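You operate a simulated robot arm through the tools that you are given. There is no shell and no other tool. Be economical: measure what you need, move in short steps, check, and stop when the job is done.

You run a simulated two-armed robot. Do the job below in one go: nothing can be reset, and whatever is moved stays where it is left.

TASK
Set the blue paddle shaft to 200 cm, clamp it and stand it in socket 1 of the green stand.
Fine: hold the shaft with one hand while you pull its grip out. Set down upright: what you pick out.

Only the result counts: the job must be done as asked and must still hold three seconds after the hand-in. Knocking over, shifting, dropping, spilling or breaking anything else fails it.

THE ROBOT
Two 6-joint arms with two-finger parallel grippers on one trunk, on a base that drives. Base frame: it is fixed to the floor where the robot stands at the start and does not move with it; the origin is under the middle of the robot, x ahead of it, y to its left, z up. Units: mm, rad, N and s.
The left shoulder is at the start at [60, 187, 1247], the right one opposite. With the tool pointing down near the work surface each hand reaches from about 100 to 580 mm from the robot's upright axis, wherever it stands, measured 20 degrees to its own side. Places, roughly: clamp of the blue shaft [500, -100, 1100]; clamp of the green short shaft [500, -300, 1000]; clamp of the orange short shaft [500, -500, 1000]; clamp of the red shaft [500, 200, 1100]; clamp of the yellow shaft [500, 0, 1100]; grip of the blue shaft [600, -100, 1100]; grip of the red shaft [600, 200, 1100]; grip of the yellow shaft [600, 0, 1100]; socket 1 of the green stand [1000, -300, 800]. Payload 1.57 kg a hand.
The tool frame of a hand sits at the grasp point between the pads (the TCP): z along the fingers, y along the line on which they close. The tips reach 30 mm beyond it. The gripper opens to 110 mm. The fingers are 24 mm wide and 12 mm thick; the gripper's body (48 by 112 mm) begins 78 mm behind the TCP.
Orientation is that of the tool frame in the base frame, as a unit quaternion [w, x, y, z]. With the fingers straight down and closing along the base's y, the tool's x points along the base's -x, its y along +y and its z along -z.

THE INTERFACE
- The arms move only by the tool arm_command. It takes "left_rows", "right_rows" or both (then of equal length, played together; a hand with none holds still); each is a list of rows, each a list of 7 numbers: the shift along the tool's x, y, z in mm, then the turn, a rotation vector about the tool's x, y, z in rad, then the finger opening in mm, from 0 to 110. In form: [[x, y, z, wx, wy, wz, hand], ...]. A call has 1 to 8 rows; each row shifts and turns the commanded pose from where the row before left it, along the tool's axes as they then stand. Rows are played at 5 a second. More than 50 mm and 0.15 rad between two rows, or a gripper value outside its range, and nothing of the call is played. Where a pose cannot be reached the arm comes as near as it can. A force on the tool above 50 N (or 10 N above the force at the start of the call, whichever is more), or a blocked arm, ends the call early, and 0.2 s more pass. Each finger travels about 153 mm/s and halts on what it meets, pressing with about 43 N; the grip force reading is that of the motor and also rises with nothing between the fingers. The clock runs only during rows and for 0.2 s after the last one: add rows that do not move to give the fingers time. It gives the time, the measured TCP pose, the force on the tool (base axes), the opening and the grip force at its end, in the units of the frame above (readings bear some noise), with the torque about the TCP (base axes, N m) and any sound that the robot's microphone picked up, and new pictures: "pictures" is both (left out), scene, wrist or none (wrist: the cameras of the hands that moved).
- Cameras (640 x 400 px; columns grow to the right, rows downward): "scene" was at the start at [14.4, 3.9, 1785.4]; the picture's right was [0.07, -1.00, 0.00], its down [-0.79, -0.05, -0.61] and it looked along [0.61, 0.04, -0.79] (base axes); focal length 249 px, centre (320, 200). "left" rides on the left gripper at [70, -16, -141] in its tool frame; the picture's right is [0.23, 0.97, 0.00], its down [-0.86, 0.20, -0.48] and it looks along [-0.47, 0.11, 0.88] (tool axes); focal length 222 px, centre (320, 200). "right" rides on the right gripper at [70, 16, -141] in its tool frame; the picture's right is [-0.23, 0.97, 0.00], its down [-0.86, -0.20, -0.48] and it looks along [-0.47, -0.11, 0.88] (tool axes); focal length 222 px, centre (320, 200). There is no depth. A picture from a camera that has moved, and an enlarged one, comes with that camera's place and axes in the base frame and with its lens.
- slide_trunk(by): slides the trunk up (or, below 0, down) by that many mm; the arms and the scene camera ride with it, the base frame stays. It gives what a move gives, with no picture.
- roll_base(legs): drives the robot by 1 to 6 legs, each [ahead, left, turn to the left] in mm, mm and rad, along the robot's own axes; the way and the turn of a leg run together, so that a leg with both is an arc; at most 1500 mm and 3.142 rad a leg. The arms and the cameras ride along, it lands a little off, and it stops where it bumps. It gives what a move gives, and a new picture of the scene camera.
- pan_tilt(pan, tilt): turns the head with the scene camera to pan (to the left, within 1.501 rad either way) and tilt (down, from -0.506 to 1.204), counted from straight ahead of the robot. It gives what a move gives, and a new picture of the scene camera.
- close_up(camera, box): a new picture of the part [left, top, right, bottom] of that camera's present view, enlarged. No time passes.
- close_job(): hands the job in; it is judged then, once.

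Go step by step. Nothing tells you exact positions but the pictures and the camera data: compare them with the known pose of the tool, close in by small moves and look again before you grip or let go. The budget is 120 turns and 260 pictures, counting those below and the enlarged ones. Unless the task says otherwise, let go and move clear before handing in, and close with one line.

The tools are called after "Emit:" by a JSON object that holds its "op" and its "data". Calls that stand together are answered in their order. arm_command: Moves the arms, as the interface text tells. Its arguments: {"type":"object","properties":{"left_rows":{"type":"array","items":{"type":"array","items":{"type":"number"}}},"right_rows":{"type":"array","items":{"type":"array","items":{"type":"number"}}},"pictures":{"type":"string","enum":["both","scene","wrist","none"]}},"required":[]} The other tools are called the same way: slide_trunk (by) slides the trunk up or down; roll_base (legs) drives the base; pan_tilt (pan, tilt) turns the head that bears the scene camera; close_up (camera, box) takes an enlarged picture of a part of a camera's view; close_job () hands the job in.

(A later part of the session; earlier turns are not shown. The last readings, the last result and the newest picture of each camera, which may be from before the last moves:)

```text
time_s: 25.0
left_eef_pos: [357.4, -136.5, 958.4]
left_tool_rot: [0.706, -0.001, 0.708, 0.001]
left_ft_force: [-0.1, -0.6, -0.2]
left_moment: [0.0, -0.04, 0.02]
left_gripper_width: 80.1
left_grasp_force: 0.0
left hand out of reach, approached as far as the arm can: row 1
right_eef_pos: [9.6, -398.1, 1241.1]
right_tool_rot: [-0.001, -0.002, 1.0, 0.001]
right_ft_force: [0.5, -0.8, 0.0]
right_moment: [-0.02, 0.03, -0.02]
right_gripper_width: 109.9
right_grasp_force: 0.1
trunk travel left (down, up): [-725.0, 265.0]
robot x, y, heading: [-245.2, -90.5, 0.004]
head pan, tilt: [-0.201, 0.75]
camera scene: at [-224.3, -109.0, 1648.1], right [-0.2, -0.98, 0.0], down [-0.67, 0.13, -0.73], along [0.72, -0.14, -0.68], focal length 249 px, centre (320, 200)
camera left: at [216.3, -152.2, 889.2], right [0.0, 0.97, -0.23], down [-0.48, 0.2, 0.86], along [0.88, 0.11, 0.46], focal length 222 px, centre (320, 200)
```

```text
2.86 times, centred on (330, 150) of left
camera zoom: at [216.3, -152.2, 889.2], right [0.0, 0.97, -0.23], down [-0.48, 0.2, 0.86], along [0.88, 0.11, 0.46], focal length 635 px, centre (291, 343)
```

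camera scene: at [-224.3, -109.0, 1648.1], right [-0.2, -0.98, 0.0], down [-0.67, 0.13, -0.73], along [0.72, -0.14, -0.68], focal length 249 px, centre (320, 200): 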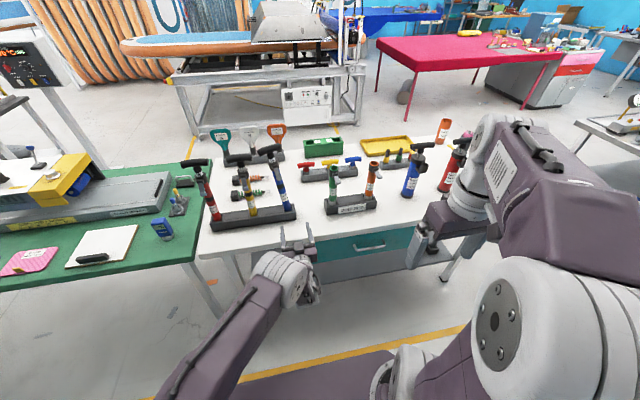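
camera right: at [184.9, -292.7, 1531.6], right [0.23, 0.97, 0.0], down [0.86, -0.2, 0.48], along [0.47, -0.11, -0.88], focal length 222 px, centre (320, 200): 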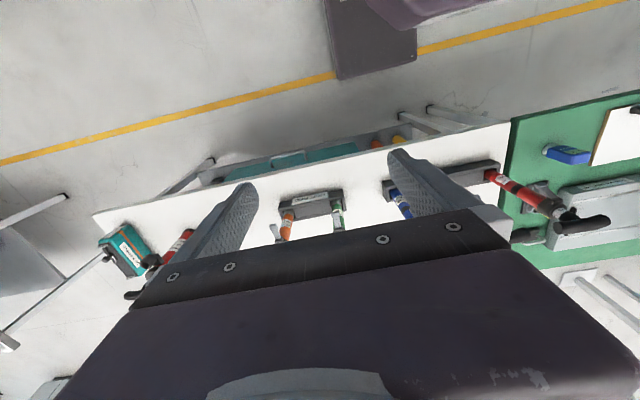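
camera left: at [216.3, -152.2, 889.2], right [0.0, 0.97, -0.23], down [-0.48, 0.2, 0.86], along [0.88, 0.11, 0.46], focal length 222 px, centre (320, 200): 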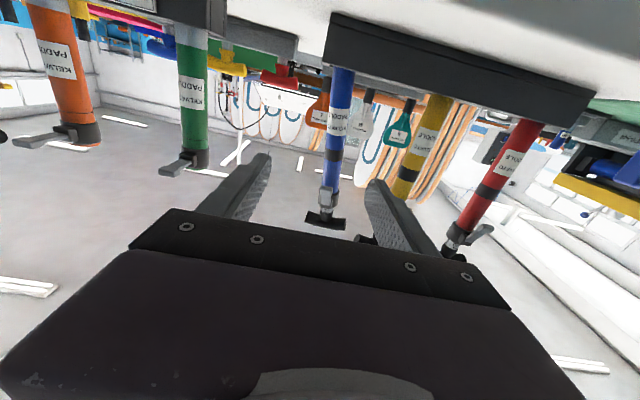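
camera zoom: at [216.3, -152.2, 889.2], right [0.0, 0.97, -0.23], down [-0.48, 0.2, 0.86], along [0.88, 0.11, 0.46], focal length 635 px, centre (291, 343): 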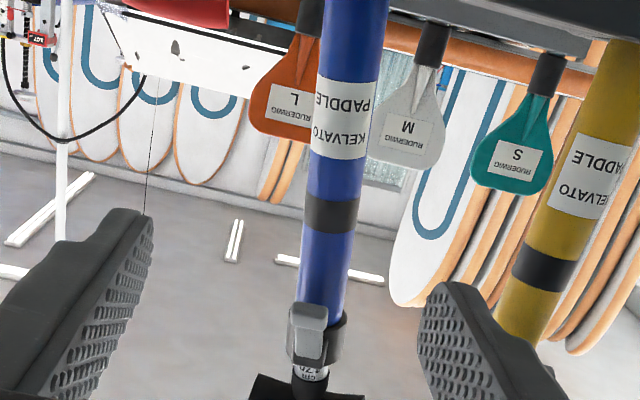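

The blue shaft now leans slightly toward +y (tube at y≈-112 at z 958). I'll shift the hand to match and drive the base forward.

Emit:
{"op": "arm_command", "data": {"left_rows": [[0, 23, 0, 0, 0, 0, 80], [0, 0, 0, 0, 0, 0, 80]], "pictures": "none"}}

Emit:
{"op": "roll_base", "data": {"legs": [[140, 0, 0]]}}

Emit:
{"op": "close_up", "data": {"camera": "left", "box": [0, 0, 640, 400]}}

```text
time_s: 25.6
left_eef_pos: [361.4, -120.1, 958.5]
left_tool_rot: [0.706, 0.002, 0.708, 0.003]
left_ft_force: [-0.5, -0.1, -0.1]
left_moment: [0.02, 0.03, -0.02]
left_gripper_width: 79.8
left_grasp_force: 0.2
left hand out of reach, approached as far as the arm can: row 1
right_eef_pos: [10.0, -398.4, 1240.0]
right_tool_rot: [-0.001, -0.002, 1.0, 0.0]
right_ft_force: [0.8, 0.3, 0.0]
right_moment: [0.02, 0.0, 0.01]
right_gripper_width: 110.2
right_grasp_force: 0.2
trunk travel left (down, up): [-725.0, 265.0]
robot x, y, heading: [-246.4, -89.7, 0.001]
head pan, tilt: [-0.201, 0.75]
```

```text
time_s: 26.9
left_eef_pos: [499.4, -117.9, 959.8]
left_tool_rot: [0.707, -0.001, 0.707, 0.004]
left_ft_force: [-0.6, -0.7, 0.2]
left_moment: [-0.02, 0.02, 0.0]
left_gripper_width: 80.1
left_grasp_force: 0.0
right_eef_pos: [147.2, -397.3, 1241.4]
right_tool_rot: [0.001, -0.002, 1.0, 0.0]
right_ft_force: [0.0, 0.0, 1.0]
right_moment: [-0.02, 0.02, 0.03]
right_gripper_width: 109.9
right_grasp_force: 0.1
trunk travel left (down, up): [-725.0, 265.0]
robot x, y, heading: [-110.0, -90.1, 0.008]
head pan, tilt: [-0.201, 0.75]
camera scene: at [-88.7, -108.9, 1648.1], right [-0.19, -0.98, 0.0], down [-0.67, 0.13, -0.73], along [0.72, -0.14, -0.68], focal length 249 px, centre (320, 200)
```

scene: 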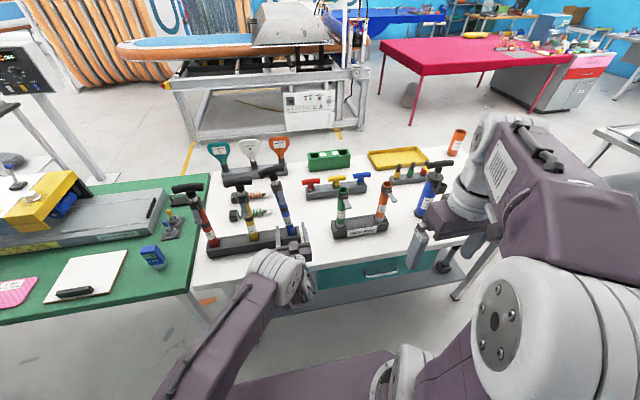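

```text
1.00 times, centred on (320, 200) of left
camera zoom: at [357.8, -134.8, 890.0], right [-0.01, 0.98, -0.22], down [-0.48, 0.19, 0.86], along [0.88, 0.11, 0.47], focal length 222 px, centre (320, 200)
```

zoom: 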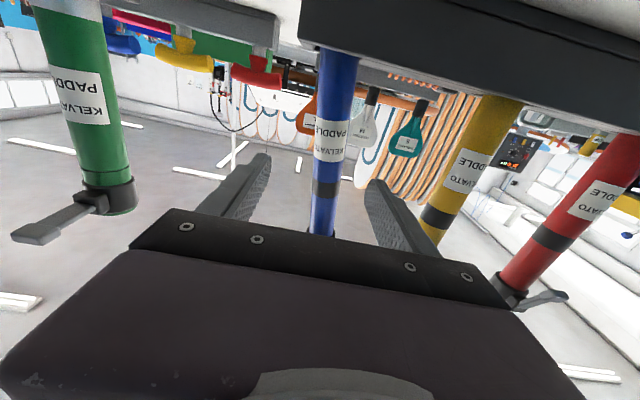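

The tube is centred between the fingers. I'll drive the last 63 mm and close the hand on it.

Emit:
{"op": "roll_base", "data": {"legs": [[63, 0, -0.008]]}}

Emit:
{"op": "close_up", "data": {"camera": "left", "box": [0, 0, 640, 400]}}

Emit:
{"op": "close_up", "data": {"camera": "scene", "box": [220, 160, 330, 300]}}

```text
time_s: 27.9
left_eef_pos: [559.5, -124.6, 960.8]
left_tool_rot: [0.707, 0.003, 0.707, 0.0]
left_ft_force: [-0.3, 0.3, 0.3]
left_moment: [0.01, 0.04, -0.01]
left_gripper_width: 79.9
left_grasp_force: 0.1
right_eef_pos: [203.3, -399.7, 1241.8]
right_tool_rot: [0.0, 0.003, 1.0, 0.0]
right_ft_force: [-0.9, -0.4, -0.4]
right_moment: [-0.03, -0.07, 0.0]
right_gripper_width: 109.8
right_grasp_force: 0.1
trunk travel left (down, up): [-725.0, 265.0]
robot x, y, heading: [-42.0, -88.7, -0.004]
head pan, tilt: [-0.201, 0.75]
camera scene: at [-29.3, -109.0, 1648.1], right [-0.21, -0.98, 0.0], down [-0.67, 0.14, -0.73], along [0.72, -0.15, -0.68], focal length 249 px, centre (320, 200)
```

scene: 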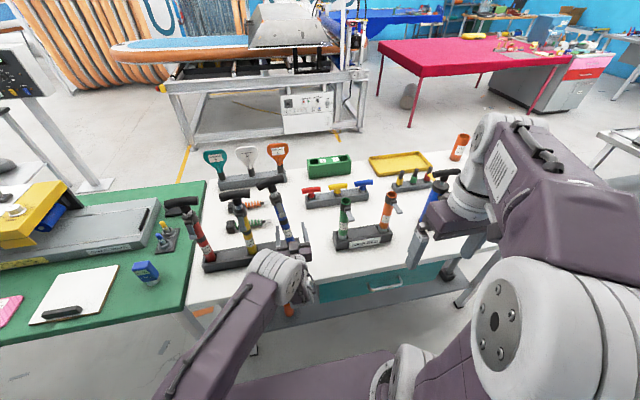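

```text
1.00 times, centred on (320, 200) of left
camera zoom: at [417.9, -139.7, 890.6], right [0.01, 0.98, -0.22], down [-0.48, 0.2, 0.86], along [0.88, 0.1, 0.47], focal length 222 px, centre (320, 200)
```

zoom: 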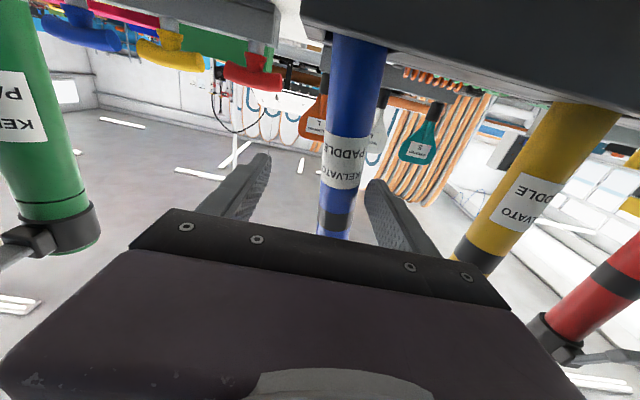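

```text
2.86 times, centred on (275, 230) of scene
camera zoom: at [-29.3, -109.0, 1648.1], right [-0.21, -0.98, 0.0], down [-0.67, 0.14, -0.73], along [0.72, -0.15, -0.68], focal length 712 px, centre (449, 114)
```

zoom: 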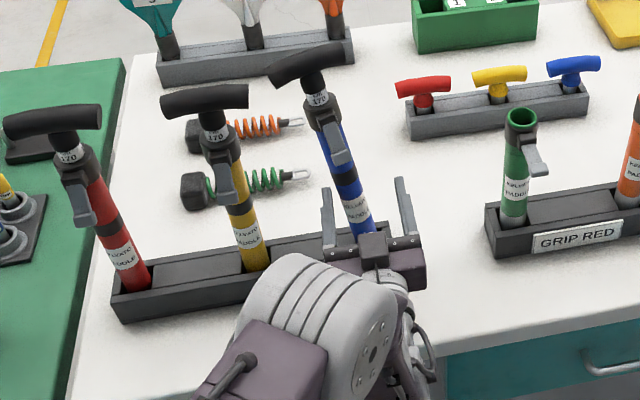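

The tube sits a little toward the left finger; I'll shift the hand +12 mm in y and close.

Emit:
{"op": "arm_command", "data": {"left_rows": [[0, 12, 0, 0, 0, 0, 80], [0, 0, 0, 0, 0, 0, 60], [0, 0, 0, 0, 0, 0, 45], [0, 0, 0, 0, 0, 0, 30], [0, 0, 0, 0, 0, 0, 15], [0, 0, 0, 0, 0, 0, 10]], "pictures": "wrist"}}

Emit:
{"op": "close_up", "data": {"camera": "scene", "box": [220, 160, 330, 300]}}

```text
time_s: 29.3
left_eef_pos: [564.8, -119.8, 958.7]
left_tool_rot: [0.706, 0.007, 0.708, 0.001]
left_ft_force: [0.6, -7.2, -1.0]
left_moment: [-0.7, -0.03, -0.04]
left_gripper_width: 31.2
left_grasp_force: 39.6
left hand out of reach, approached as far as the arm can: row 1
right_eef_pos: [205.6, -401.8, 1240.7]
right_tool_rot: [0.0, 0.003, 1.0, 0.001]
right_ft_force: [-0.5, 0.5, -0.3]
right_moment: [-0.03, -0.04, 0.01]
right_gripper_width: 109.9
right_grasp_force: 0.1
trunk travel left (down, up): [-725.0, 265.0]
robot x, y, heading: [-44.3, -92.0, -0.005]
head pan, tilt: [-0.201, 0.75]
camera left: at [423.8, -134.3, 889.3], right [0.0, 0.98, -0.22], down [-0.48, 0.19, 0.86], along [0.88, 0.1, 0.46], focal length 222 px, centre (320, 200)
```

left: 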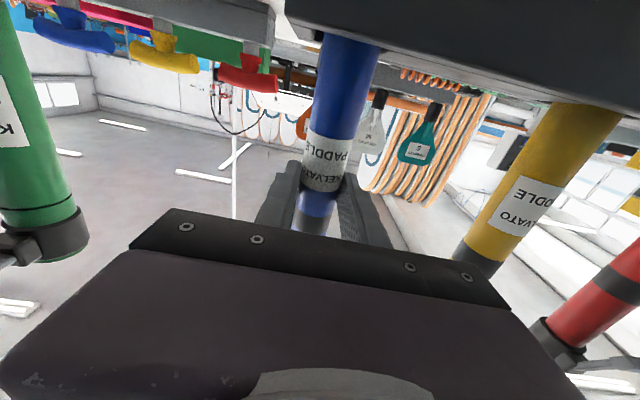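

```text
2.86 times, centred on (275, 230) of scene
camera zoom: at [-24.6, -111.1, 1648.0], right [-0.21, -0.98, 0.0], down [-0.67, 0.14, -0.73], along [0.72, -0.15, -0.68], focal length 712 px, centre (449, 114)
```

zoom: 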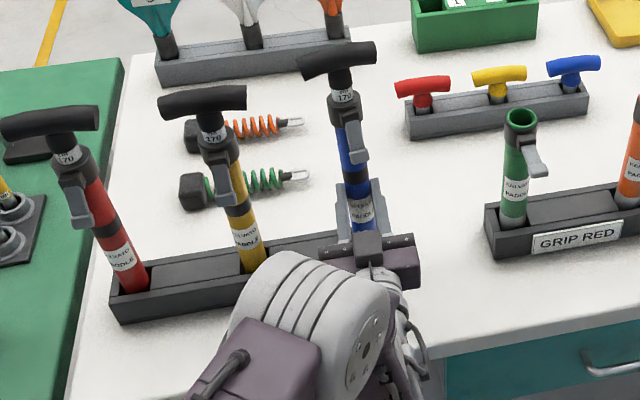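

The left hand holds the tube (31 mm). It still leans forward in x; I'll pitch the held shaft back upright a little.

Emit:
{"op": "arm_command", "data": {"left_rows": [[0, 0, 0, 0, -0.05, 0, 10], [0, 0, 0, 0, -0.05, 0, 10], [0, 0, 0, 0, -0.05, 0, 10]], "pictures": "none"}}

Emit:
{"op": "close_up", "data": {"camera": "scene", "box": [220, 160, 330, 300]}}

Emit:
{"op": "close_up", "data": {"camera": "left", "box": [0, 0, 640, 400]}}

```text
time_s: 30.1
left_eef_pos: [563.8, -119.6, 958.4]
left_tool_rot: [0.757, 0.005, 0.653, 0.0]
left_ft_force: [-12.7, -12.5, -8.5]
left_moment: [-1.17, 1.26, -0.17]
left_gripper_width: 31.3
left_grasp_force: 39.9
right_eef_pos: [204.6, -402.1, 1240.4]
right_tool_rot: [0.0, 0.003, 1.0, 0.001]
right_ft_force: [0.1, 0.6, 0.0]
right_moment: [0.01, -0.02, -0.02]
right_gripper_width: 109.8
right_grasp_force: 0.1
trunk travel left (down, up): [-725.0, 265.0]
robot x, y, heading: [-46.4, -91.9, -0.009]
head pan, tilt: [-0.201, 0.75]
```

```text
2.86 times, centred on (275, 230) of scene
camera zoom: at [-26.5, -112.2, 1647.9], right [-0.21, -0.98, 0.0], down [-0.67, 0.14, -0.73], along [0.72, -0.15, -0.68], focal length 712 px, centre (449, 114)
```

zoom: 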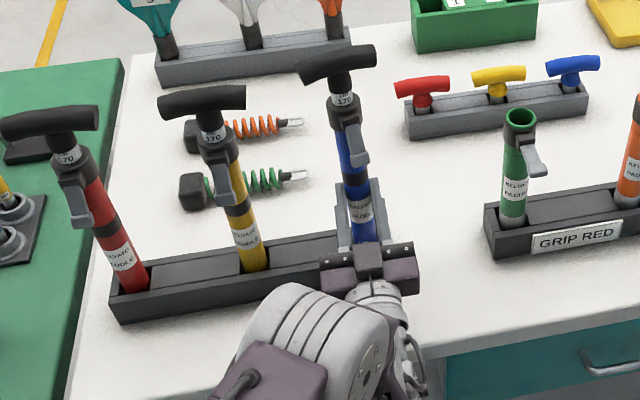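

```text
1.00 times, centred on (320, 200) of left
camera zoom: at [434.2, -133.8, 868.9], right [0.04, 0.98, -0.22], down [-0.6, 0.2, 0.78], along [0.8, 0.1, 0.59], focal length 222 px, centre (320, 200)
```

zoom: 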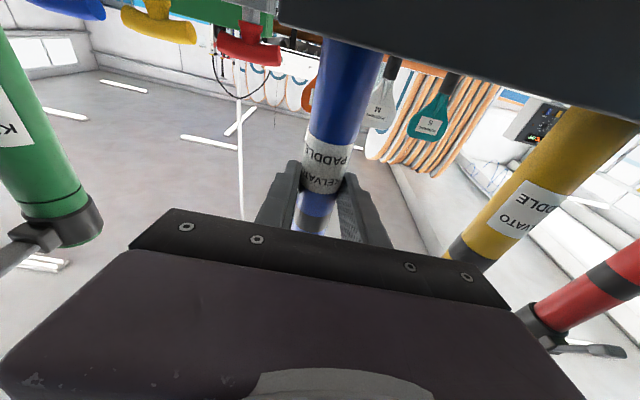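

The rim of the hole resists the tilt; I'll ease the hand 10 mm back toward the robot to let it stand up.

Emit:
{"op": "arm_command", "data": {"left_rows": [[0, 0, -5, 0, 0, 0, 10], [0, 0, -5, 0, 0, 0, 10], [0, 0, 0, 0, 0, 0, 10]], "pictures": "none"}}

Emit:
{"op": "close_up", "data": {"camera": "scene", "box": [220, 160, 330, 300]}}

```text
time_s: 30.9
left_eef_pos: [558.6, -120.4, 956.3]
left_tool_rot: [0.758, 0.005, 0.652, 0.002]
left_ft_force: [9.9, -6.0, 3.6]
left_moment: [-0.54, -1.16, -0.08]
left_gripper_width: 30.7
left_grasp_force: 40.1
left hand out of reach, approached as far as the arm can: row 2
right_eef_pos: [208.2, -401.4, 1241.5]
right_tool_rot: [-0.001, 0.003, 1.0, 0.001]
right_ft_force: [-0.3, -0.9, 0.9]
right_moment: [0.01, 0.0, -0.02]
right_gripper_width: 110.1
right_grasp_force: 0.1
trunk travel left (down, up): [-725.0, 265.0]
robot x, y, heading: [-44.5, -89.6, -0.004]
head pan, tilt: [-0.201, 0.75]
```

```text
2.86 times, centred on (275, 230) of scene
camera zoom: at [-23.4, -110.6, 1648.1], right [-0.21, -0.98, 0.0], down [-0.67, 0.14, -0.73], along [0.72, -0.15, -0.68], focal length 712 px, centre (449, 114)
```

zoom: 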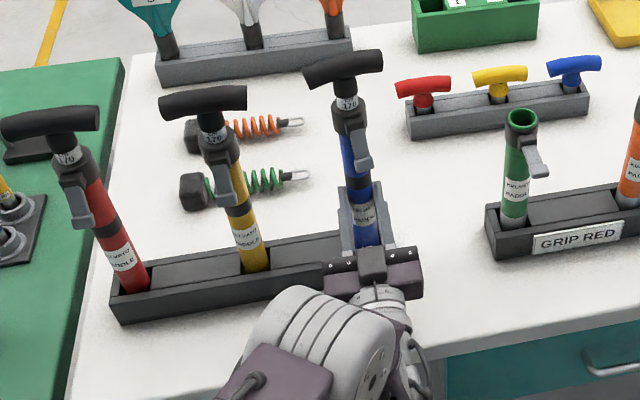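

The blue shaft is nearly upright. Now I bring the right hand over, tilted about 45° forward-down, toward the lever.

Emit:
{"op": "arm_command", "data": {"right_rows": [[-35, 35, 0, 0, 0, 0, 60], [-35, 35, 0, 0, 0, 0, 60], [-35, 35, 0, 0, 0, 0, 60], [-35, 35, 0, 0, -0.15, 0, 60], [-35, 35, 0, 0, -0.15, 0, 60], [0, 35, 0, 0, -0.15, 0, 60], [0, 35, 0, 0, -0.15, 0, 60], [0, 0, 0, 0, -0.15, 0, 60]], "pictures": "both"}}

```text
time_s: 32.7
left_eef_pos: [557.4, -121.1, 956.0]
left_tool_rot: [0.757, 0.005, 0.653, 0.002]
left_ft_force: [4.9, -5.5, 6.2]
left_moment: [-0.56, -0.77, 0.02]
left_gripper_width: 30.5
left_grasp_force: 39.6
right_eef_pos: [380.9, -155.6, 1245.0]
right_tool_rot: [0.367, 0.003, 0.93, 0.0]
right_ft_force: [-0.2, 0.3, 0.3]
right_moment: [-0.01, 0.01, 0.02]
right_gripper_width: 59.8
right_grasp_force: 0.1
trunk travel left (down, up): [-725.0, 265.0]
robot x, y, heading: [-47.0, -93.3, -0.005]
head pan, tilt: [-0.201, 0.75]
camera scene: at [-25.2, -111.4, 1648.0], right [-0.21, -0.98, 0.0], down [-0.67, 0.14, -0.73], along [0.72, -0.15, -0.68], focal length 249 px, centre (320, 200)
camera right: at [233.8, -138.6, 1301.9], right [0.17, 0.97, 0.16], down [0.3, -0.2, 0.93], along [0.94, -0.11, -0.32], focal length 222 px, centre (320, 200)
```

scene: 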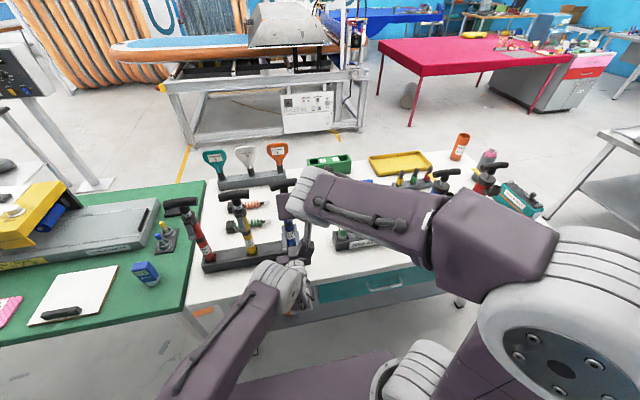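
right: 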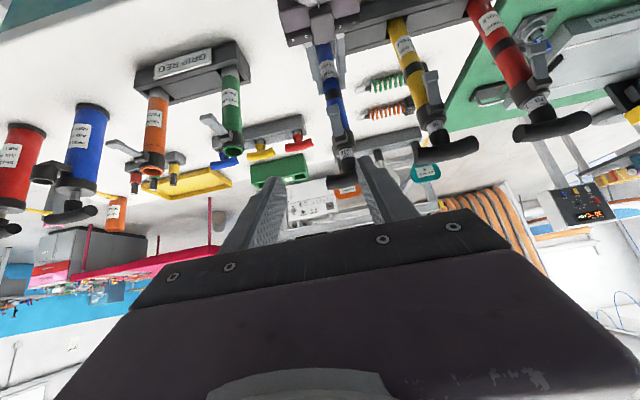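

Emit:
{"op": "close_up", "data": {"camera": "right", "box": [270, 60, 430, 200]}}

Emit:
{"op": "close_up", "data": {"camera": "scene", "box": [250, 160, 340, 260]}}

```text
2.86 times, centred on (350, 130) of right
camera zoom: at [233.8, -138.6, 1301.9], right [0.17, 0.97, 0.16], down [0.3, -0.2, 0.93], along [0.94, -0.11, -0.32], focal length 635 px, centre (234, 400)
```

zoom: 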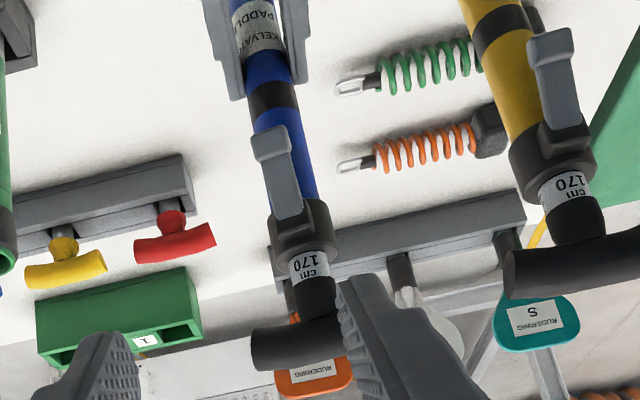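

```text
4.00 times, centred on (295, 210) of scene
camera zoom: at [-25.2, -111.4, 1648.0], right [-0.21, -0.98, 0.0], down [-0.67, 0.14, -0.73], along [0.72, -0.15, -0.68], focal length 997 px, centre (420, 160)
```

zoom: 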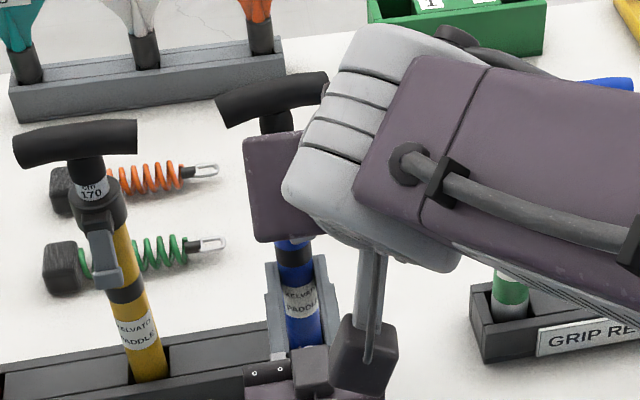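

I place the lever tip near (530,-131,1055). I'll yaw the right hand slightly and advance to a standoff in line with the lever.

Emit:
{"op": "arm_command", "data": {"right_rows": [[0, 0, 0, -0.07, 0, -0.073, 60], [0, 0, 0, -0.07, 0, -0.073, 60], [3, -5, 37, 0, 0, 0, 60], [3, -5, 37, 0, 0, 0, 60], [3, -5, 37, 0, 0, 0, 60], [3, -5, 37, 0, 0, 0, 60]], "pictures": "wrist"}}

Emit:
{"op": "close_up", "data": {"camera": "right", "box": [230, 60, 430, 210]}}

```text
time_s: 34.1
left_eef_pos: [558.1, -121.5, 956.1]
left_tool_rot: [0.758, 0.005, 0.653, 0.002]
left_ft_force: [2.4, -6.2, 4.4]
left_moment: [-0.57, -0.42, -0.1]
left_gripper_width: 30.5
left_grasp_force: 39.9
right_eef_pos: [476.2, -156.4, 1129.9]
right_tool_rot: [0.363, -0.091, 0.926, 0.038]
right_ft_force: [-0.1, -0.5, -0.8]
right_moment: [-0.01, 0.0, 0.02]
right_gripper_width: 60.0
right_grasp_force: 0.1
trunk travel left (down, up): [-725.0, 265.0]
robot x, y, heading: [-48.4, -91.9, -0.007]
head pan, tilt: [-0.201, 0.75]
camera right: at [327.5, -168.4, 1185.5], right [-0.03, 0.99, 0.16], down [0.33, -0.14, 0.93], along [0.94, 0.08, -0.33], focal length 222 px, centre (320, 200)
```

right: 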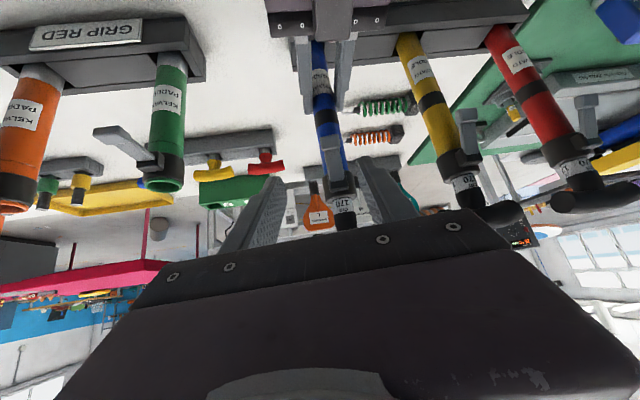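

```text
2.67 times, centred on (330, 135) of right
camera zoom: at [327.5, -168.4, 1185.5], right [-0.03, 0.99, 0.16], down [0.33, -0.14, 0.93], along [0.94, 0.08, -0.33], focal length 592 px, centre (293, 373)
```

zoom: 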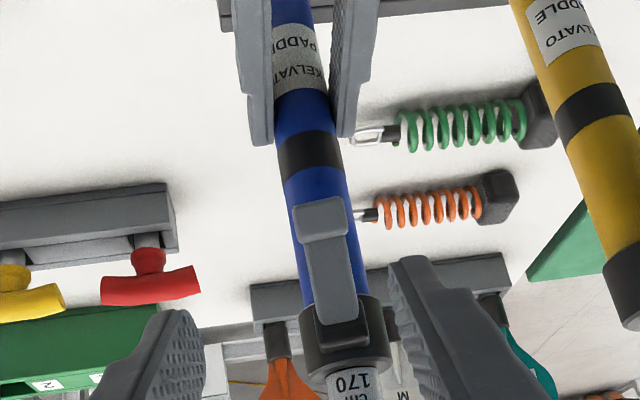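

The lever is well in view, at y≈-130. I'll shift 14 mm and advance so the fingertips straddle it.

Emit:
{"op": "arm_command", "data": {"right_rows": [[1, 14, 26, 0, 0, 0, 60], [0, 0, 25, 0, 0, 0, 60], [0, 0, 15, 0, 0, 0, 60]], "pictures": "wrist"}}

Emit:
{"op": "close_up", "data": {"camera": "right", "box": [230, 60, 430, 210]}}

```text
time_s: 34.9
left_eef_pos: [557.2, -121.4, 957.6]
left_tool_rot: [0.757, 0.006, 0.653, 0.002]
left_ft_force: [0.5, -7.4, 3.6]
left_moment: [-0.56, -0.15, -0.04]
left_gripper_width: 30.8
left_grasp_force: 39.9
right_eef_pos: [516.2, -135.4, 1081.4]
right_tool_rot: [0.365, -0.09, 0.926, 0.039]
right_ft_force: [-0.1, 0.0, 0.0]
right_moment: [0.01, 0.0, 0.01]
right_gripper_width: 60.0
right_grasp_force: 0.0
trunk travel left (down, up): [-725.0, 265.0]
robot x, y, heading: [-46.5, -91.0, -0.005]
head pan, tilt: [-0.201, 0.75]
camera right: at [367.5, -147.1, 1136.7], right [-0.03, 0.99, 0.16], down [0.33, -0.14, 0.93], along [0.94, 0.08, -0.33], focal length 222 px, centre (320, 200)
```

right: 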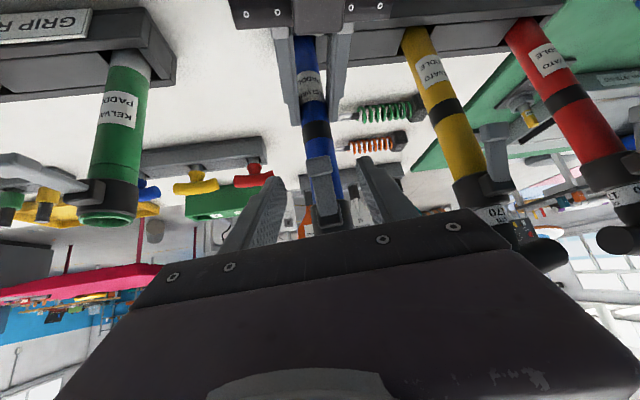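

```text
2.67 times, centred on (330, 135) of right
camera zoom: at [367.5, -147.1, 1136.7], right [-0.03, 0.99, 0.16], down [0.33, -0.14, 0.93], along [0.94, 0.08, -0.33], focal length 592 px, centre (293, 373)
```

zoom: 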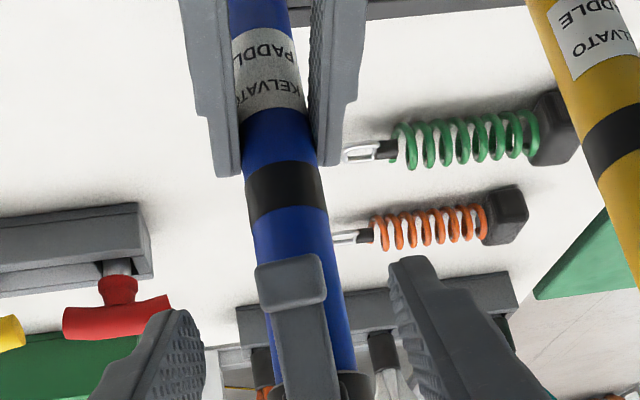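

The fingers flank the lever; I'll advance 12 mm more and close on it.

Emit:
{"op": "arm_command", "data": {"right_rows": [[0, 2, 12, 0, 0, 0, 60], [0, 0, 0, 0, 0, 0, 40], [0, 0, 0, 0, 0, 0, 28], [0, 0, 0, 0, 0, 0, 15], [0, 0, 0, 0, 0, 0, 10]], "pictures": "wrist"}}

Emit:
{"op": "close_up", "data": {"camera": "right", "box": [230, 60, 430, 230]}}

```text
time_s: 36.1
left_eef_pos: [558.3, -120.3, 956.5]
left_tool_rot: [0.758, 0.004, 0.653, 0.004]
left_ft_force: [-5.9, -2.8, 1.9]
left_moment: [-1.03, -0.25, -0.06]
left_gripper_width: 30.9
left_grasp_force: 39.8
right_eef_pos: [522.5, -132.3, 1070.0]
right_tool_rot: [0.365, -0.09, 0.926, 0.037]
right_ft_force: [4.4, -3.5, -0.7]
right_moment: [-0.11, 0.11, -0.18]
right_gripper_width: 21.0
right_grasp_force: 34.1
trunk travel left (down, up): [-725.0, 265.0]
robot x, y, heading: [-46.4, -89.6, -0.005]
head pan, tilt: [-0.201, 0.75]
camera right: at [375.4, -144.4, 1126.4], right [-0.03, 0.99, 0.16], down [0.33, -0.14, 0.93], along [0.94, 0.08, -0.33], focal length 222 px, centre (320, 200)
```

right: 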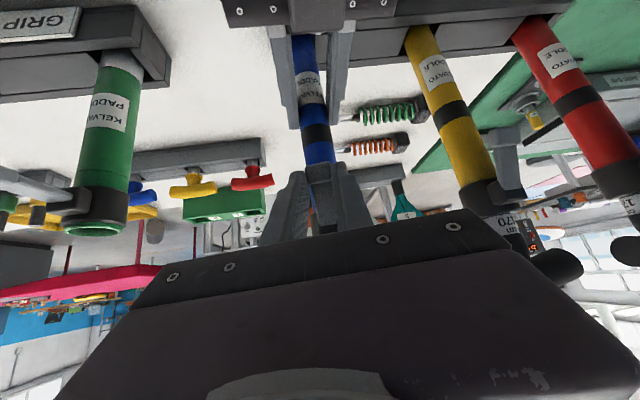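

```text
2.35 times, centred on (330, 145) of right
camera zoom: at [375.4, -144.4, 1126.4], right [-0.03, 0.99, 0.16], down [0.33, -0.14, 0.93], along [0.94, 0.08, -0.33], focal length 523 px, centre (296, 329)
```

zoom: 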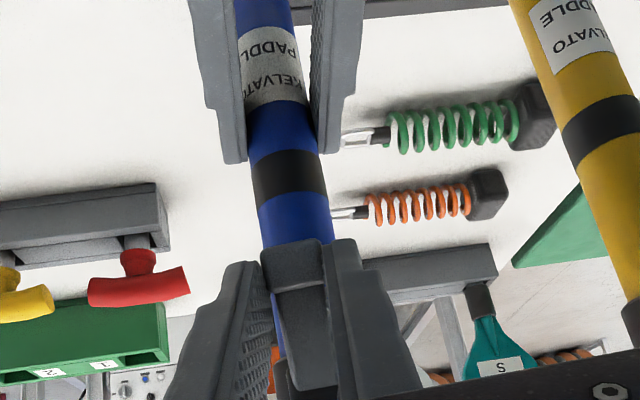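

The lever is gripped. I'll pull it outward along an arc about its hinge.

Emit:
{"op": "arm_command", "data": {"right_rows": [[4.3, 0, -9.2, 0, 0, 0, 10], [1.8, 0, -9.9, 0, 0, 0, 10], [-0.9, 0, -9.9, 0, 0, 0, 10]], "pictures": "wrist"}}

Emit:
{"op": "close_up", "data": {"camera": "right", "box": [230, 60, 430, 230]}}

```text
time_s: 36.9
left_eef_pos: [557.4, -121.3, 955.2]
left_tool_rot: [0.757, 0.005, 0.654, 0.003]
left_ft_force: [-4.0, -8.2, -0.3]
left_moment: [-0.75, 0.36, -0.03]
left_gripper_width: 30.8
left_grasp_force: 40.4
right_eef_pos: [500.2, -136.4, 1089.5]
right_tool_rot: [0.365, -0.091, 0.926, 0.039]
right_ft_force: [-0.2, 0.3, 0.7]
right_moment: [0.02, -0.01, -0.04]
right_gripper_width: 9.8
right_grasp_force: 0.1
trunk travel left (down, up): [-725.0, 265.0]
robot x, y, heading: [-48.6, -93.3, -0.011]
head pan, tilt: [-0.201, 0.75]
camera right: at [352.2, -150.0, 1146.4], right [-0.03, 0.99, 0.16], down [0.33, -0.14, 0.93], along [0.94, 0.08, -0.32], focal length 222 px, centre (320, 200)
```

right: 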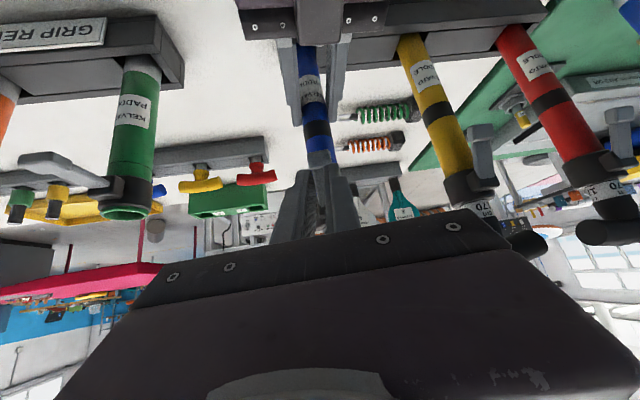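

```text
2.35 times, centred on (330, 145) of right
camera zoom: at [352.2, -150.0, 1146.4], right [-0.03, 0.99, 0.16], down [0.33, -0.14, 0.93], along [0.94, 0.08, -0.32], focal length 523 px, centre (296, 329)
```

zoom: 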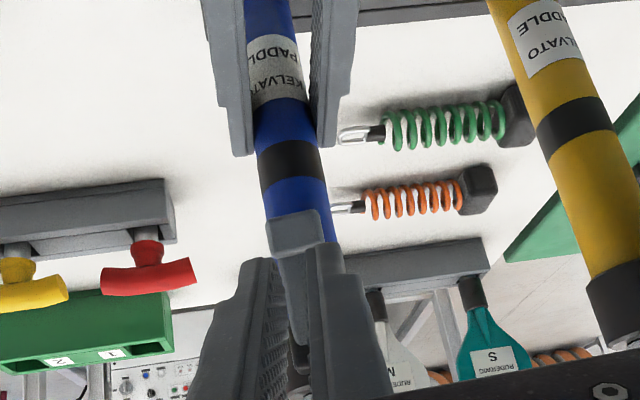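

It slipped off. I'll study the side profile of the identical yellow/red levers to choose a better hold.

Emit:
{"op": "close_up", "data": {"camera": "right", "box": [420, 80, 640, 250]}}

Emit:
{"op": "close_up", "data": {"camera": "left", "box": [480, 220, 640, 380]}}

```text
2.35 times, centred on (530, 165) of right
camera zoom: at [352.2, -150.0, 1146.4], right [-0.03, 0.99, 0.16], down [0.33, -0.14, 0.93], along [0.94, 0.08, -0.32], focal length 523 px, centre (-174, 282)
```

zoom: 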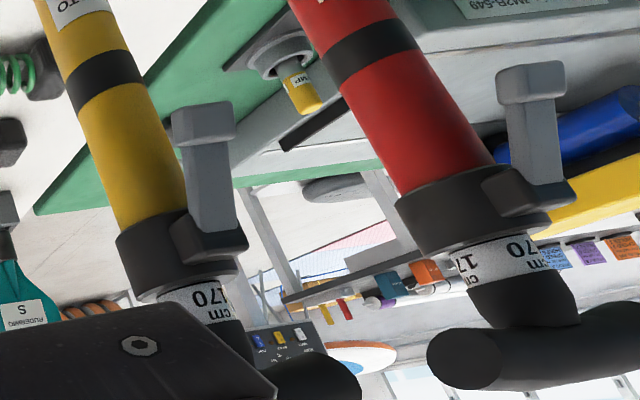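

```text
2.50 times, centred on (560, 300) of left
camera zoom: at [427.9, -136.0, 866.1], right [0.04, 0.98, -0.21], down [-0.6, 0.19, 0.78], along [0.8, 0.1, 0.59], focal length 555 px, centre (-280, -50)
```

zoom: 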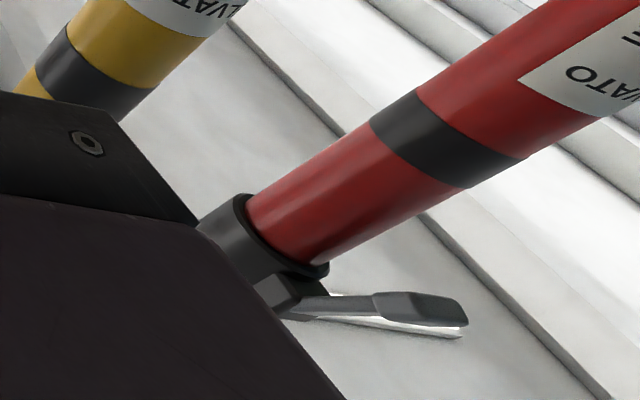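

The levers stand off with a finger-sized gap, so hooking from the side is best. I'll grip the T-grip from above and turn the whole shaft so its lever faces right (-y). First I retreat and set the right hand pointing down.

Emit:
{"op": "arm_command", "data": {"right_rows": [[0, 0, -45, 0, 0, 0, 60], [0, 0, -30, 0.07, 0, 0.073, 80], [0, 0, -30, 0.07, 0, 0.073, 80], [-20, 0, -20, 0, 0.149, 0, 80], [-20, 0, -20, 0, 0.149, 0, 80], [-20, 0, -20, 0, 0.149, 0, 80], [-20, 0, -20, 0, 0.149, 0, 80], [-20, 0, -20, 0, 0.149, 0, 80]], "pictures": "none"}}

Emit:
{"op": "arm_command", "data": {"right_rows": [[-15, 5, 0, 0, 0, 0.148, 80], [0, 0, 0, 0, 0, 0.148, 80], [0, 0, 0, 0, 0, 0.148, 80], [0, 0, 0, 0, 0, 0.148, 80], [0, 0, 0, 0, 0, 0.148, 80], [0, 0, 0, 0, 0, 0.148, 80], [0, 0, 0, 0, 0, 0.148, 80], [0, 0, 0, 0, 0, 0.148, 80]], "pictures": "both"}}

```text
time_s: 38.7
left_eef_pos: [557.9, -120.5, 956.2]
left_tool_rot: [0.757, 0.005, 0.654, 0.003]
left_ft_force: [1.0, -4.4, -2.4]
left_moment: [-0.42, -0.06, -0.05]
left_gripper_width: 31.0
left_grasp_force: 39.6
right_eef_pos: [427.5, -163.3, 1264.7]
right_tool_rot: [0.0, 0.002, 1.0, 0.001]
right_ft_force: [-0.3, -0.8, -0.2]
right_moment: [0.04, -0.04, -0.05]
right_gripper_width: 79.9
right_grasp_force: 0.0
right hand out of reach, approached as far as the arm can: row 8
trunk travel left (down, up): [-725.0, 265.0]
robot x, y, heading: [-46.3, -89.7, -0.004]
head pan, tilt: [-0.201, 0.75]
```

```text
time_s: 40.5
left_eef_pos: [558.0, -119.6, 956.7]
left_tool_rot: [0.758, 0.005, 0.653, 0.003]
left_ft_force: [-0.1, -5.8, -2.2]
left_moment: [-0.58, 0.04, -0.07]
left_gripper_width: 30.6
left_grasp_force: 39.4
right_eef_pos: [438.6, -160.8, 1265.3]
right_tool_rot: [0.001, 0.561, 0.828, 0.002]
right_ft_force: [0.2, -0.2, 0.2]
right_moment: [0.03, -0.03, -0.01]
right_gripper_width: 80.2
right_grasp_force: 0.2
right hand out of reach, approached as far as the arm can: row 1
trunk travel left (down, up): [-725.0, 265.0]
robot x, y, heading: [-50.1, -91.3, -0.001]
head pan, tilt: [-0.201, 0.75]
camera scene: at [-24.7, -110.7, 1648.0], right [-0.21, -0.98, 0.0], down [-0.67, 0.14, -0.73], along [0.72, -0.15, -0.68], focal length 249 px, centre (320, 200)
camera right: at [426.0, -88.5, 1406.0], right [0.99, 0.15, 0.0], down [0.13, -0.87, 0.48], along [0.07, -0.47, -0.88], focal length 222 px, centre (320, 200)
```

scene: 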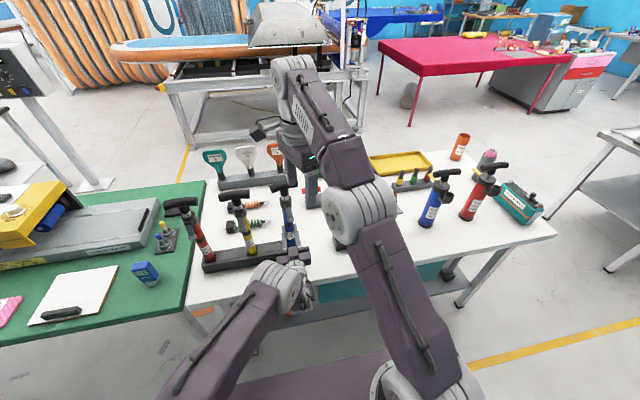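
right: 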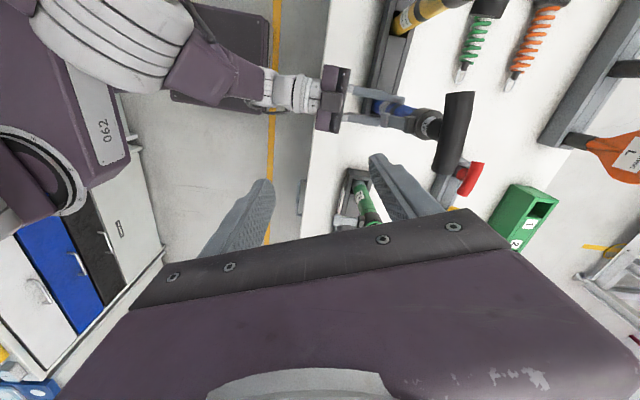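

Right hand can't reach over the grip from here, so I'll move it aside, lift the shaft from the rack with the left hand and bring it closer to the robot.

Emit:
{"op": "arm_command", "data": {"right_rows": [[-46, -18, 0, 0, 0, 0, 80], [-46, -18, 0, 0, 0, 0, 80], [-46, -18, 0, 0, 0, 0, 80]], "pictures": "none"}}

Emit:
{"op": "arm_command", "data": {"left_rows": [[-25, 0, 3.7, 0, 0, 0, 5], [-25, 0, 3.7, 0, 0, 0, 5], [-25, 0, 3.7, 0, 0, 0, 5], [-25, 0, 3.7, 0, 0, 0, 5]], "pictures": "both"}}

```text
time_s: 41.3
left_eef_pos: [558.8, -121.8, 956.2]
left_tool_rot: [0.757, 0.004, 0.653, 0.004]
left_ft_force: [-0.7, -4.5, -1.5]
left_moment: [-0.53, 0.04, -0.06]
left_gripper_width: 30.7
left_grasp_force: 39.9
right_eef_pos: [438.7, -310.8, 1266.3]
right_tool_rot: [0.002, 0.56, 0.829, 0.002]
right_ft_force: [0.1, -0.3, -0.1]
right_moment: [0.0, 0.0, 0.02]
right_gripper_width: 80.2
right_grasp_force: 0.0
trunk travel left (down, up): [-725.0, 265.0]
robot x, y, heading: [-49.2, -93.7, -0.008]
head pan, tilt: [-0.201, 0.75]
```

```text
time_s: 42.3
left_eef_pos: [558.9, -121.3, 1058.2]
left_tool_rot: [0.757, 0.004, 0.653, 0.0]
left_ft_force: [-0.1, -0.4, -2.0]
left_moment: [0.01, 0.06, 0.01]
left_gripper_width: 30.6
left_grasp_force: 40.0
left hand out of reach, approached as far as the arm can: row 1
right_eef_pos: [438.9, -306.3, 1266.4]
right_tool_rot: [0.002, 0.56, 0.828, 0.001]
right_ft_force: [0.1, -0.1, -0.6]
right_moment: [-0.02, -0.01, 0.03]
right_gripper_width: 79.9
right_grasp_force: 0.1
trunk travel left (down, up): [-725.0, 265.0]
robot x, y, heading: [-48.3, -94.0, -0.006]
head pan, tilt: [-0.201, 0.75]
camera scene: at [-25.7, -109.2, 1648.0], right [-0.21, -0.98, 0.0], down [-0.67, 0.14, -0.73], along [0.72, -0.15, -0.68], focal length 249 px, centre (320, 200)
camera left: at [429.6, -136.8, 968.6], right [0.04, 0.97, -0.22], down [-0.6, 0.2, 0.78], along [0.8, 0.1, 0.59], focal length 222 px, centre (320, 200)
```

scene: 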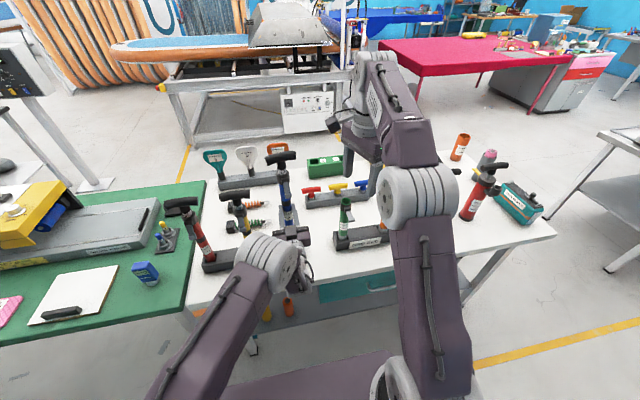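
left: 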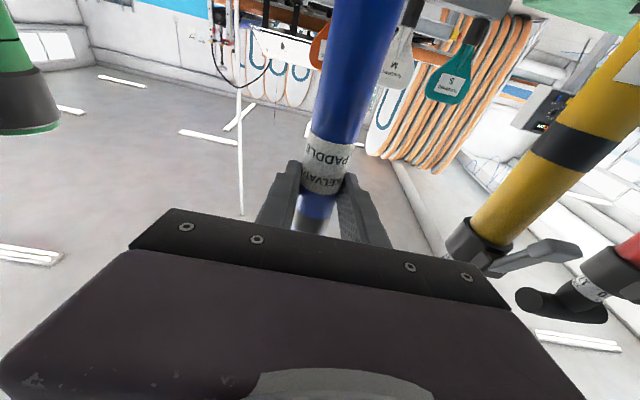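

Lifted free. I'll raise slightly more and back the base away to work in free space.

Emit:
{"op": "arm_command", "data": {"left_rows": [[-25, 0, 3.7, 0, 0, 0, 5], [0, 0, 0, 0, 0, 0, 5]], "pictures": "none"}}

Emit:
{"op": "roll_base", "data": {"legs": [[-250, 0, 0]]}}

Emit:
{"op": "close_up", "data": {"camera": "right", "box": [0, 0, 640, 400]}}

```text
time_s: 42.9
left_eef_pos: [561.3, -122.4, 1083.8]
left_tool_rot: [0.757, 0.004, 0.653, 0.0]
left_ft_force: [-0.3, -0.7, -2.0]
left_moment: [0.02, 0.0, 0.01]
left_gripper_width: 30.5
left_grasp_force: 39.1
right_eef_pos: [438.9, -305.9, 1265.6]
right_tool_rot: [0.002, 0.561, 0.828, 0.001]
right_ft_force: [0.3, 0.0, 0.3]
right_moment: [0.02, 0.01, 0.04]
right_gripper_width: 80.2
right_grasp_force: 0.2
trunk travel left (down, up): [-725.0, 265.0]
robot x, y, heading: [-43.3, -91.8, -0.001]
head pan, tilt: [-0.201, 0.75]
```

```text
time_s: 44.8
left_eef_pos: [307.2, -121.4, 1083.0]
left_tool_rot: [0.757, 0.005, 0.654, -0.001]
left_ft_force: [0.2, -0.8, -2.4]
left_moment: [0.01, 0.02, 0.05]
left_gripper_width: 30.8
left_grasp_force: 40.0
right_eef_pos: [185.6, -305.4, 1265.7]
right_tool_rot: [0.0, 0.561, 0.827, 0.0]
right_ft_force: [0.2, -0.6, 0.3]
right_moment: [0.01, 0.01, 0.04]
right_gripper_width: 80.0
right_grasp_force: 0.2
trunk travel left (down, up): [-725.0, 265.0]
robot x, y, heading: [-299.8, -90.6, -0.01]
head pan, tilt: [-0.201, 0.75]
camera scene: at [-277.2, -107.5, 1648.0], right [-0.21, -0.98, 0.0], down [-0.67, 0.14, -0.73], along [0.71, -0.15, -0.68], focal length 249 px, centre (320, 200)
```

scene: 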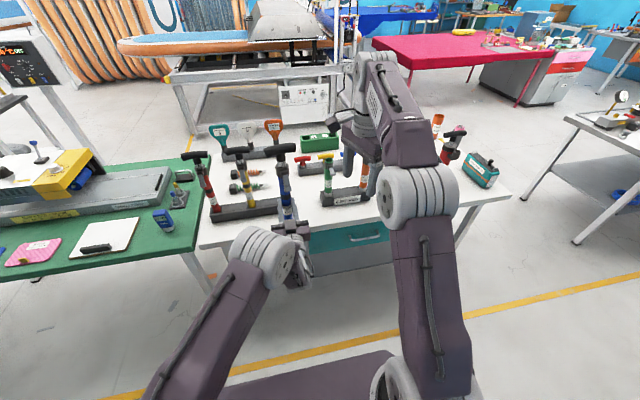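

```text
1.00 times, centred on (320, 200) of right
camera zoom: at [174.0, -234.6, 1406.7], right [0.99, 0.15, 0.0], down [0.13, -0.87, 0.48], along [0.07, -0.47, -0.88], focal length 222 px, centre (320, 200)
```

zoom: 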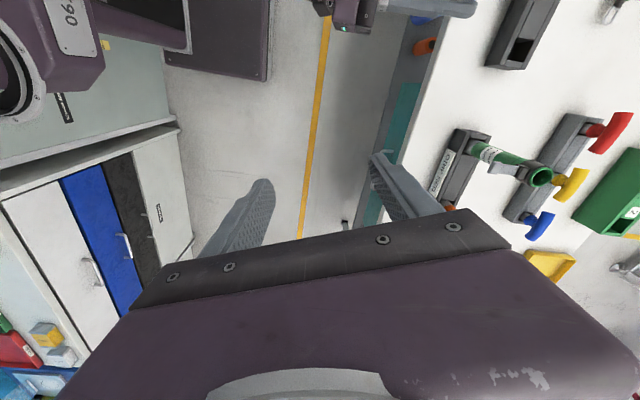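

Now in free space. I'll bring the held shaft lower and closer to the robot, and tilt the head down to watch.

Emit:
{"op": "arm_command", "data": {"left_rows": [[22, 0, -21.5, 0, 0, 0, 5], [22, 0, -21.5, 0, 0, 0, 5], [22, 0, -21.5, 0, 0, 0, 5], [22, 0, -21.5, 0, 0, 0, 5], [22, 0, -21.5, 0, 0, 0, 5], [22, 0, -21.5, 0, 0, 0, 5]], "pictures": "none"}}

Emit:
{"op": "pan_tilt", "data": {"pan": 0.0, "tilt": 0.85}}

```text
time_s: 46.1
left_eef_pos: [241.1, -170.9, 942.6]
left_tool_rot: [0.758, 0.005, 0.653, 0.002]
left_ft_force: [-0.2, -0.3, -3.1]
left_moment: [0.02, 0.06, 0.02]
left_gripper_width: 30.8
left_grasp_force: 39.7
left hand out of reach, approached as far as the arm can: row 1, 2, 3, 4, 5, 6
right_eef_pos: [184.1, -306.2, 1266.1]
right_tool_rot: [0.002, 0.561, 0.828, 0.001]
right_ft_force: [0.0, -0.1, -0.9]
right_moment: [0.01, 0.0, -0.05]
right_gripper_width: 80.2
right_grasp_force: 0.1
trunk travel left (down, up): [-725.0, 265.0]
robot x, y, heading: [-298.9, -88.3, -0.01]
head pan, tilt: [-0.201, 0.75]
```

```text
time_s: 46.9
left_eef_pos: [239.9, -170.7, 941.8]
left_tool_rot: [0.757, 0.005, 0.653, 0.002]
left_ft_force: [0.3, -0.9, -1.5]
left_moment: [-0.03, 0.04, 0.02]
left_gripper_width: 30.6
left_grasp_force: 39.1
right_eef_pos: [185.3, -305.7, 1266.1]
right_tool_rot: [0.002, 0.561, 0.828, 0.0]
right_ft_force: [0.4, 0.2, 0.0]
right_moment: [0.01, -0.01, 0.02]
right_gripper_width: 79.8
right_grasp_force: 0.0
trunk travel left (down, up): [-725.0, 265.0]
robot x, y, heading: [-301.2, -86.9, -0.01]
head pan, tilt: [0.0, 0.85]
camera scene: at [-281.4, -91.0, 1640.0], right [-0.01, -1.0, 0.0], down [-0.75, 0.01, -0.66], along [0.66, -0.01, -0.75], focal length 249 px, centre (320, 200)
```

scene: 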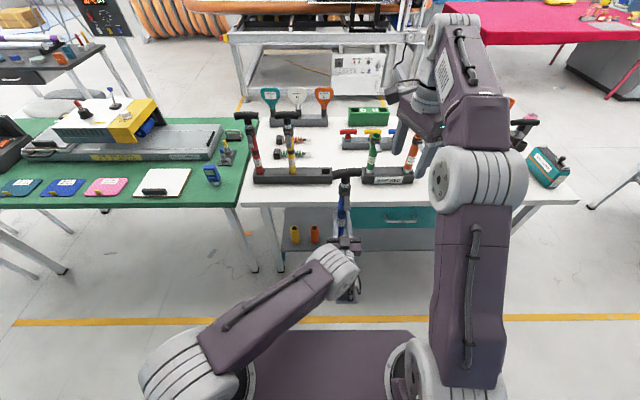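

I'll yaw the left hand (pointing inward), which makes the arm more comfortable and turns the lever so the right hand can hook it.

Emit:
{"op": "arm_command", "data": {"left_rows": [[0, 0, 0, 0.15, 0, 0, 5], [0, 0, 0, 0.15, 0, 0, 5], [0, 0, 0, 0.15, 0, 0, 5], [0, 0, 0, 0.15, 0, 0, 5], [0, 0, 0, 0.15, 0, 0, 5], [0, 0, 0, 0, 0, 0, 5]], "pictures": "scene"}}

Emit:
{"op": "close_up", "data": {"camera": "scene", "box": [290, 150, 410, 310]}}

```text
time_s: 48.3
left_eef_pos: [265.1, -226.3, 929.5]
left_tool_rot: [0.743, 0.155, 0.64, -0.121]
left_ft_force: [-0.3, -0.2, -1.7]
left_moment: [0.02, 0.0, 0.01]
left_gripper_width: 30.7
left_grasp_force: 40.2
left hand out of reach, approached as far as the arm can: row 1, 2, 3, 4, 5
right_eef_pos: [185.0, -305.7, 1264.9]
right_tool_rot: [0.002, 0.562, 0.827, 0.001]
right_ft_force: [0.1, -0.2, 0.2]
right_moment: [-0.03, 0.01, -0.01]
right_gripper_width: 80.1
right_grasp_force: 0.1
trunk travel left (down, up): [-725.0, 265.0]
robot x, y, heading: [-299.8, -88.0, -0.009]
head pan, tilt: [0.0, 0.85]
camera scene: at [-281.8, -91.2, 1640.0], right [-0.01, -1.0, 0.0], down [-0.75, 0.01, -0.66], along [0.66, -0.01, -0.75], focal length 249 px, centre (320, 200)
```

scene: 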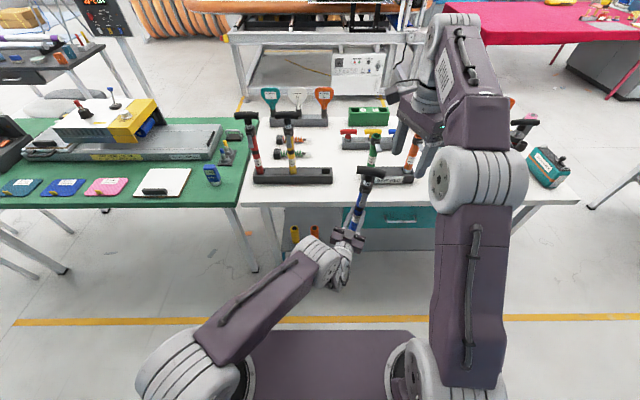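

```text
2.50 times, centred on (350, 230) of scene
camera zoom: at [-281.8, -91.2, 1640.0], right [-0.01, -1.0, 0.0], down [-0.75, 0.01, -0.66], along [0.66, -0.01, -0.75], focal length 623 px, centre (245, 125)
```

zoom: 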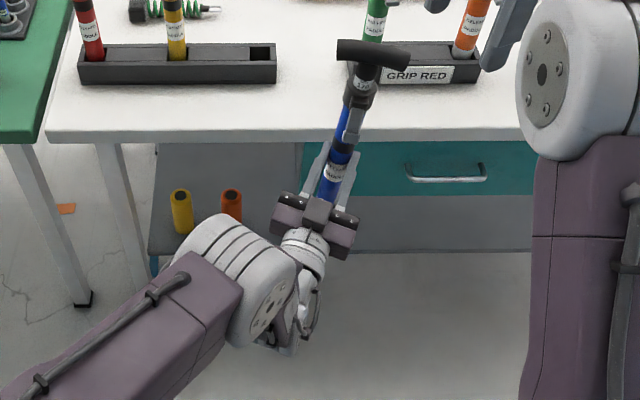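

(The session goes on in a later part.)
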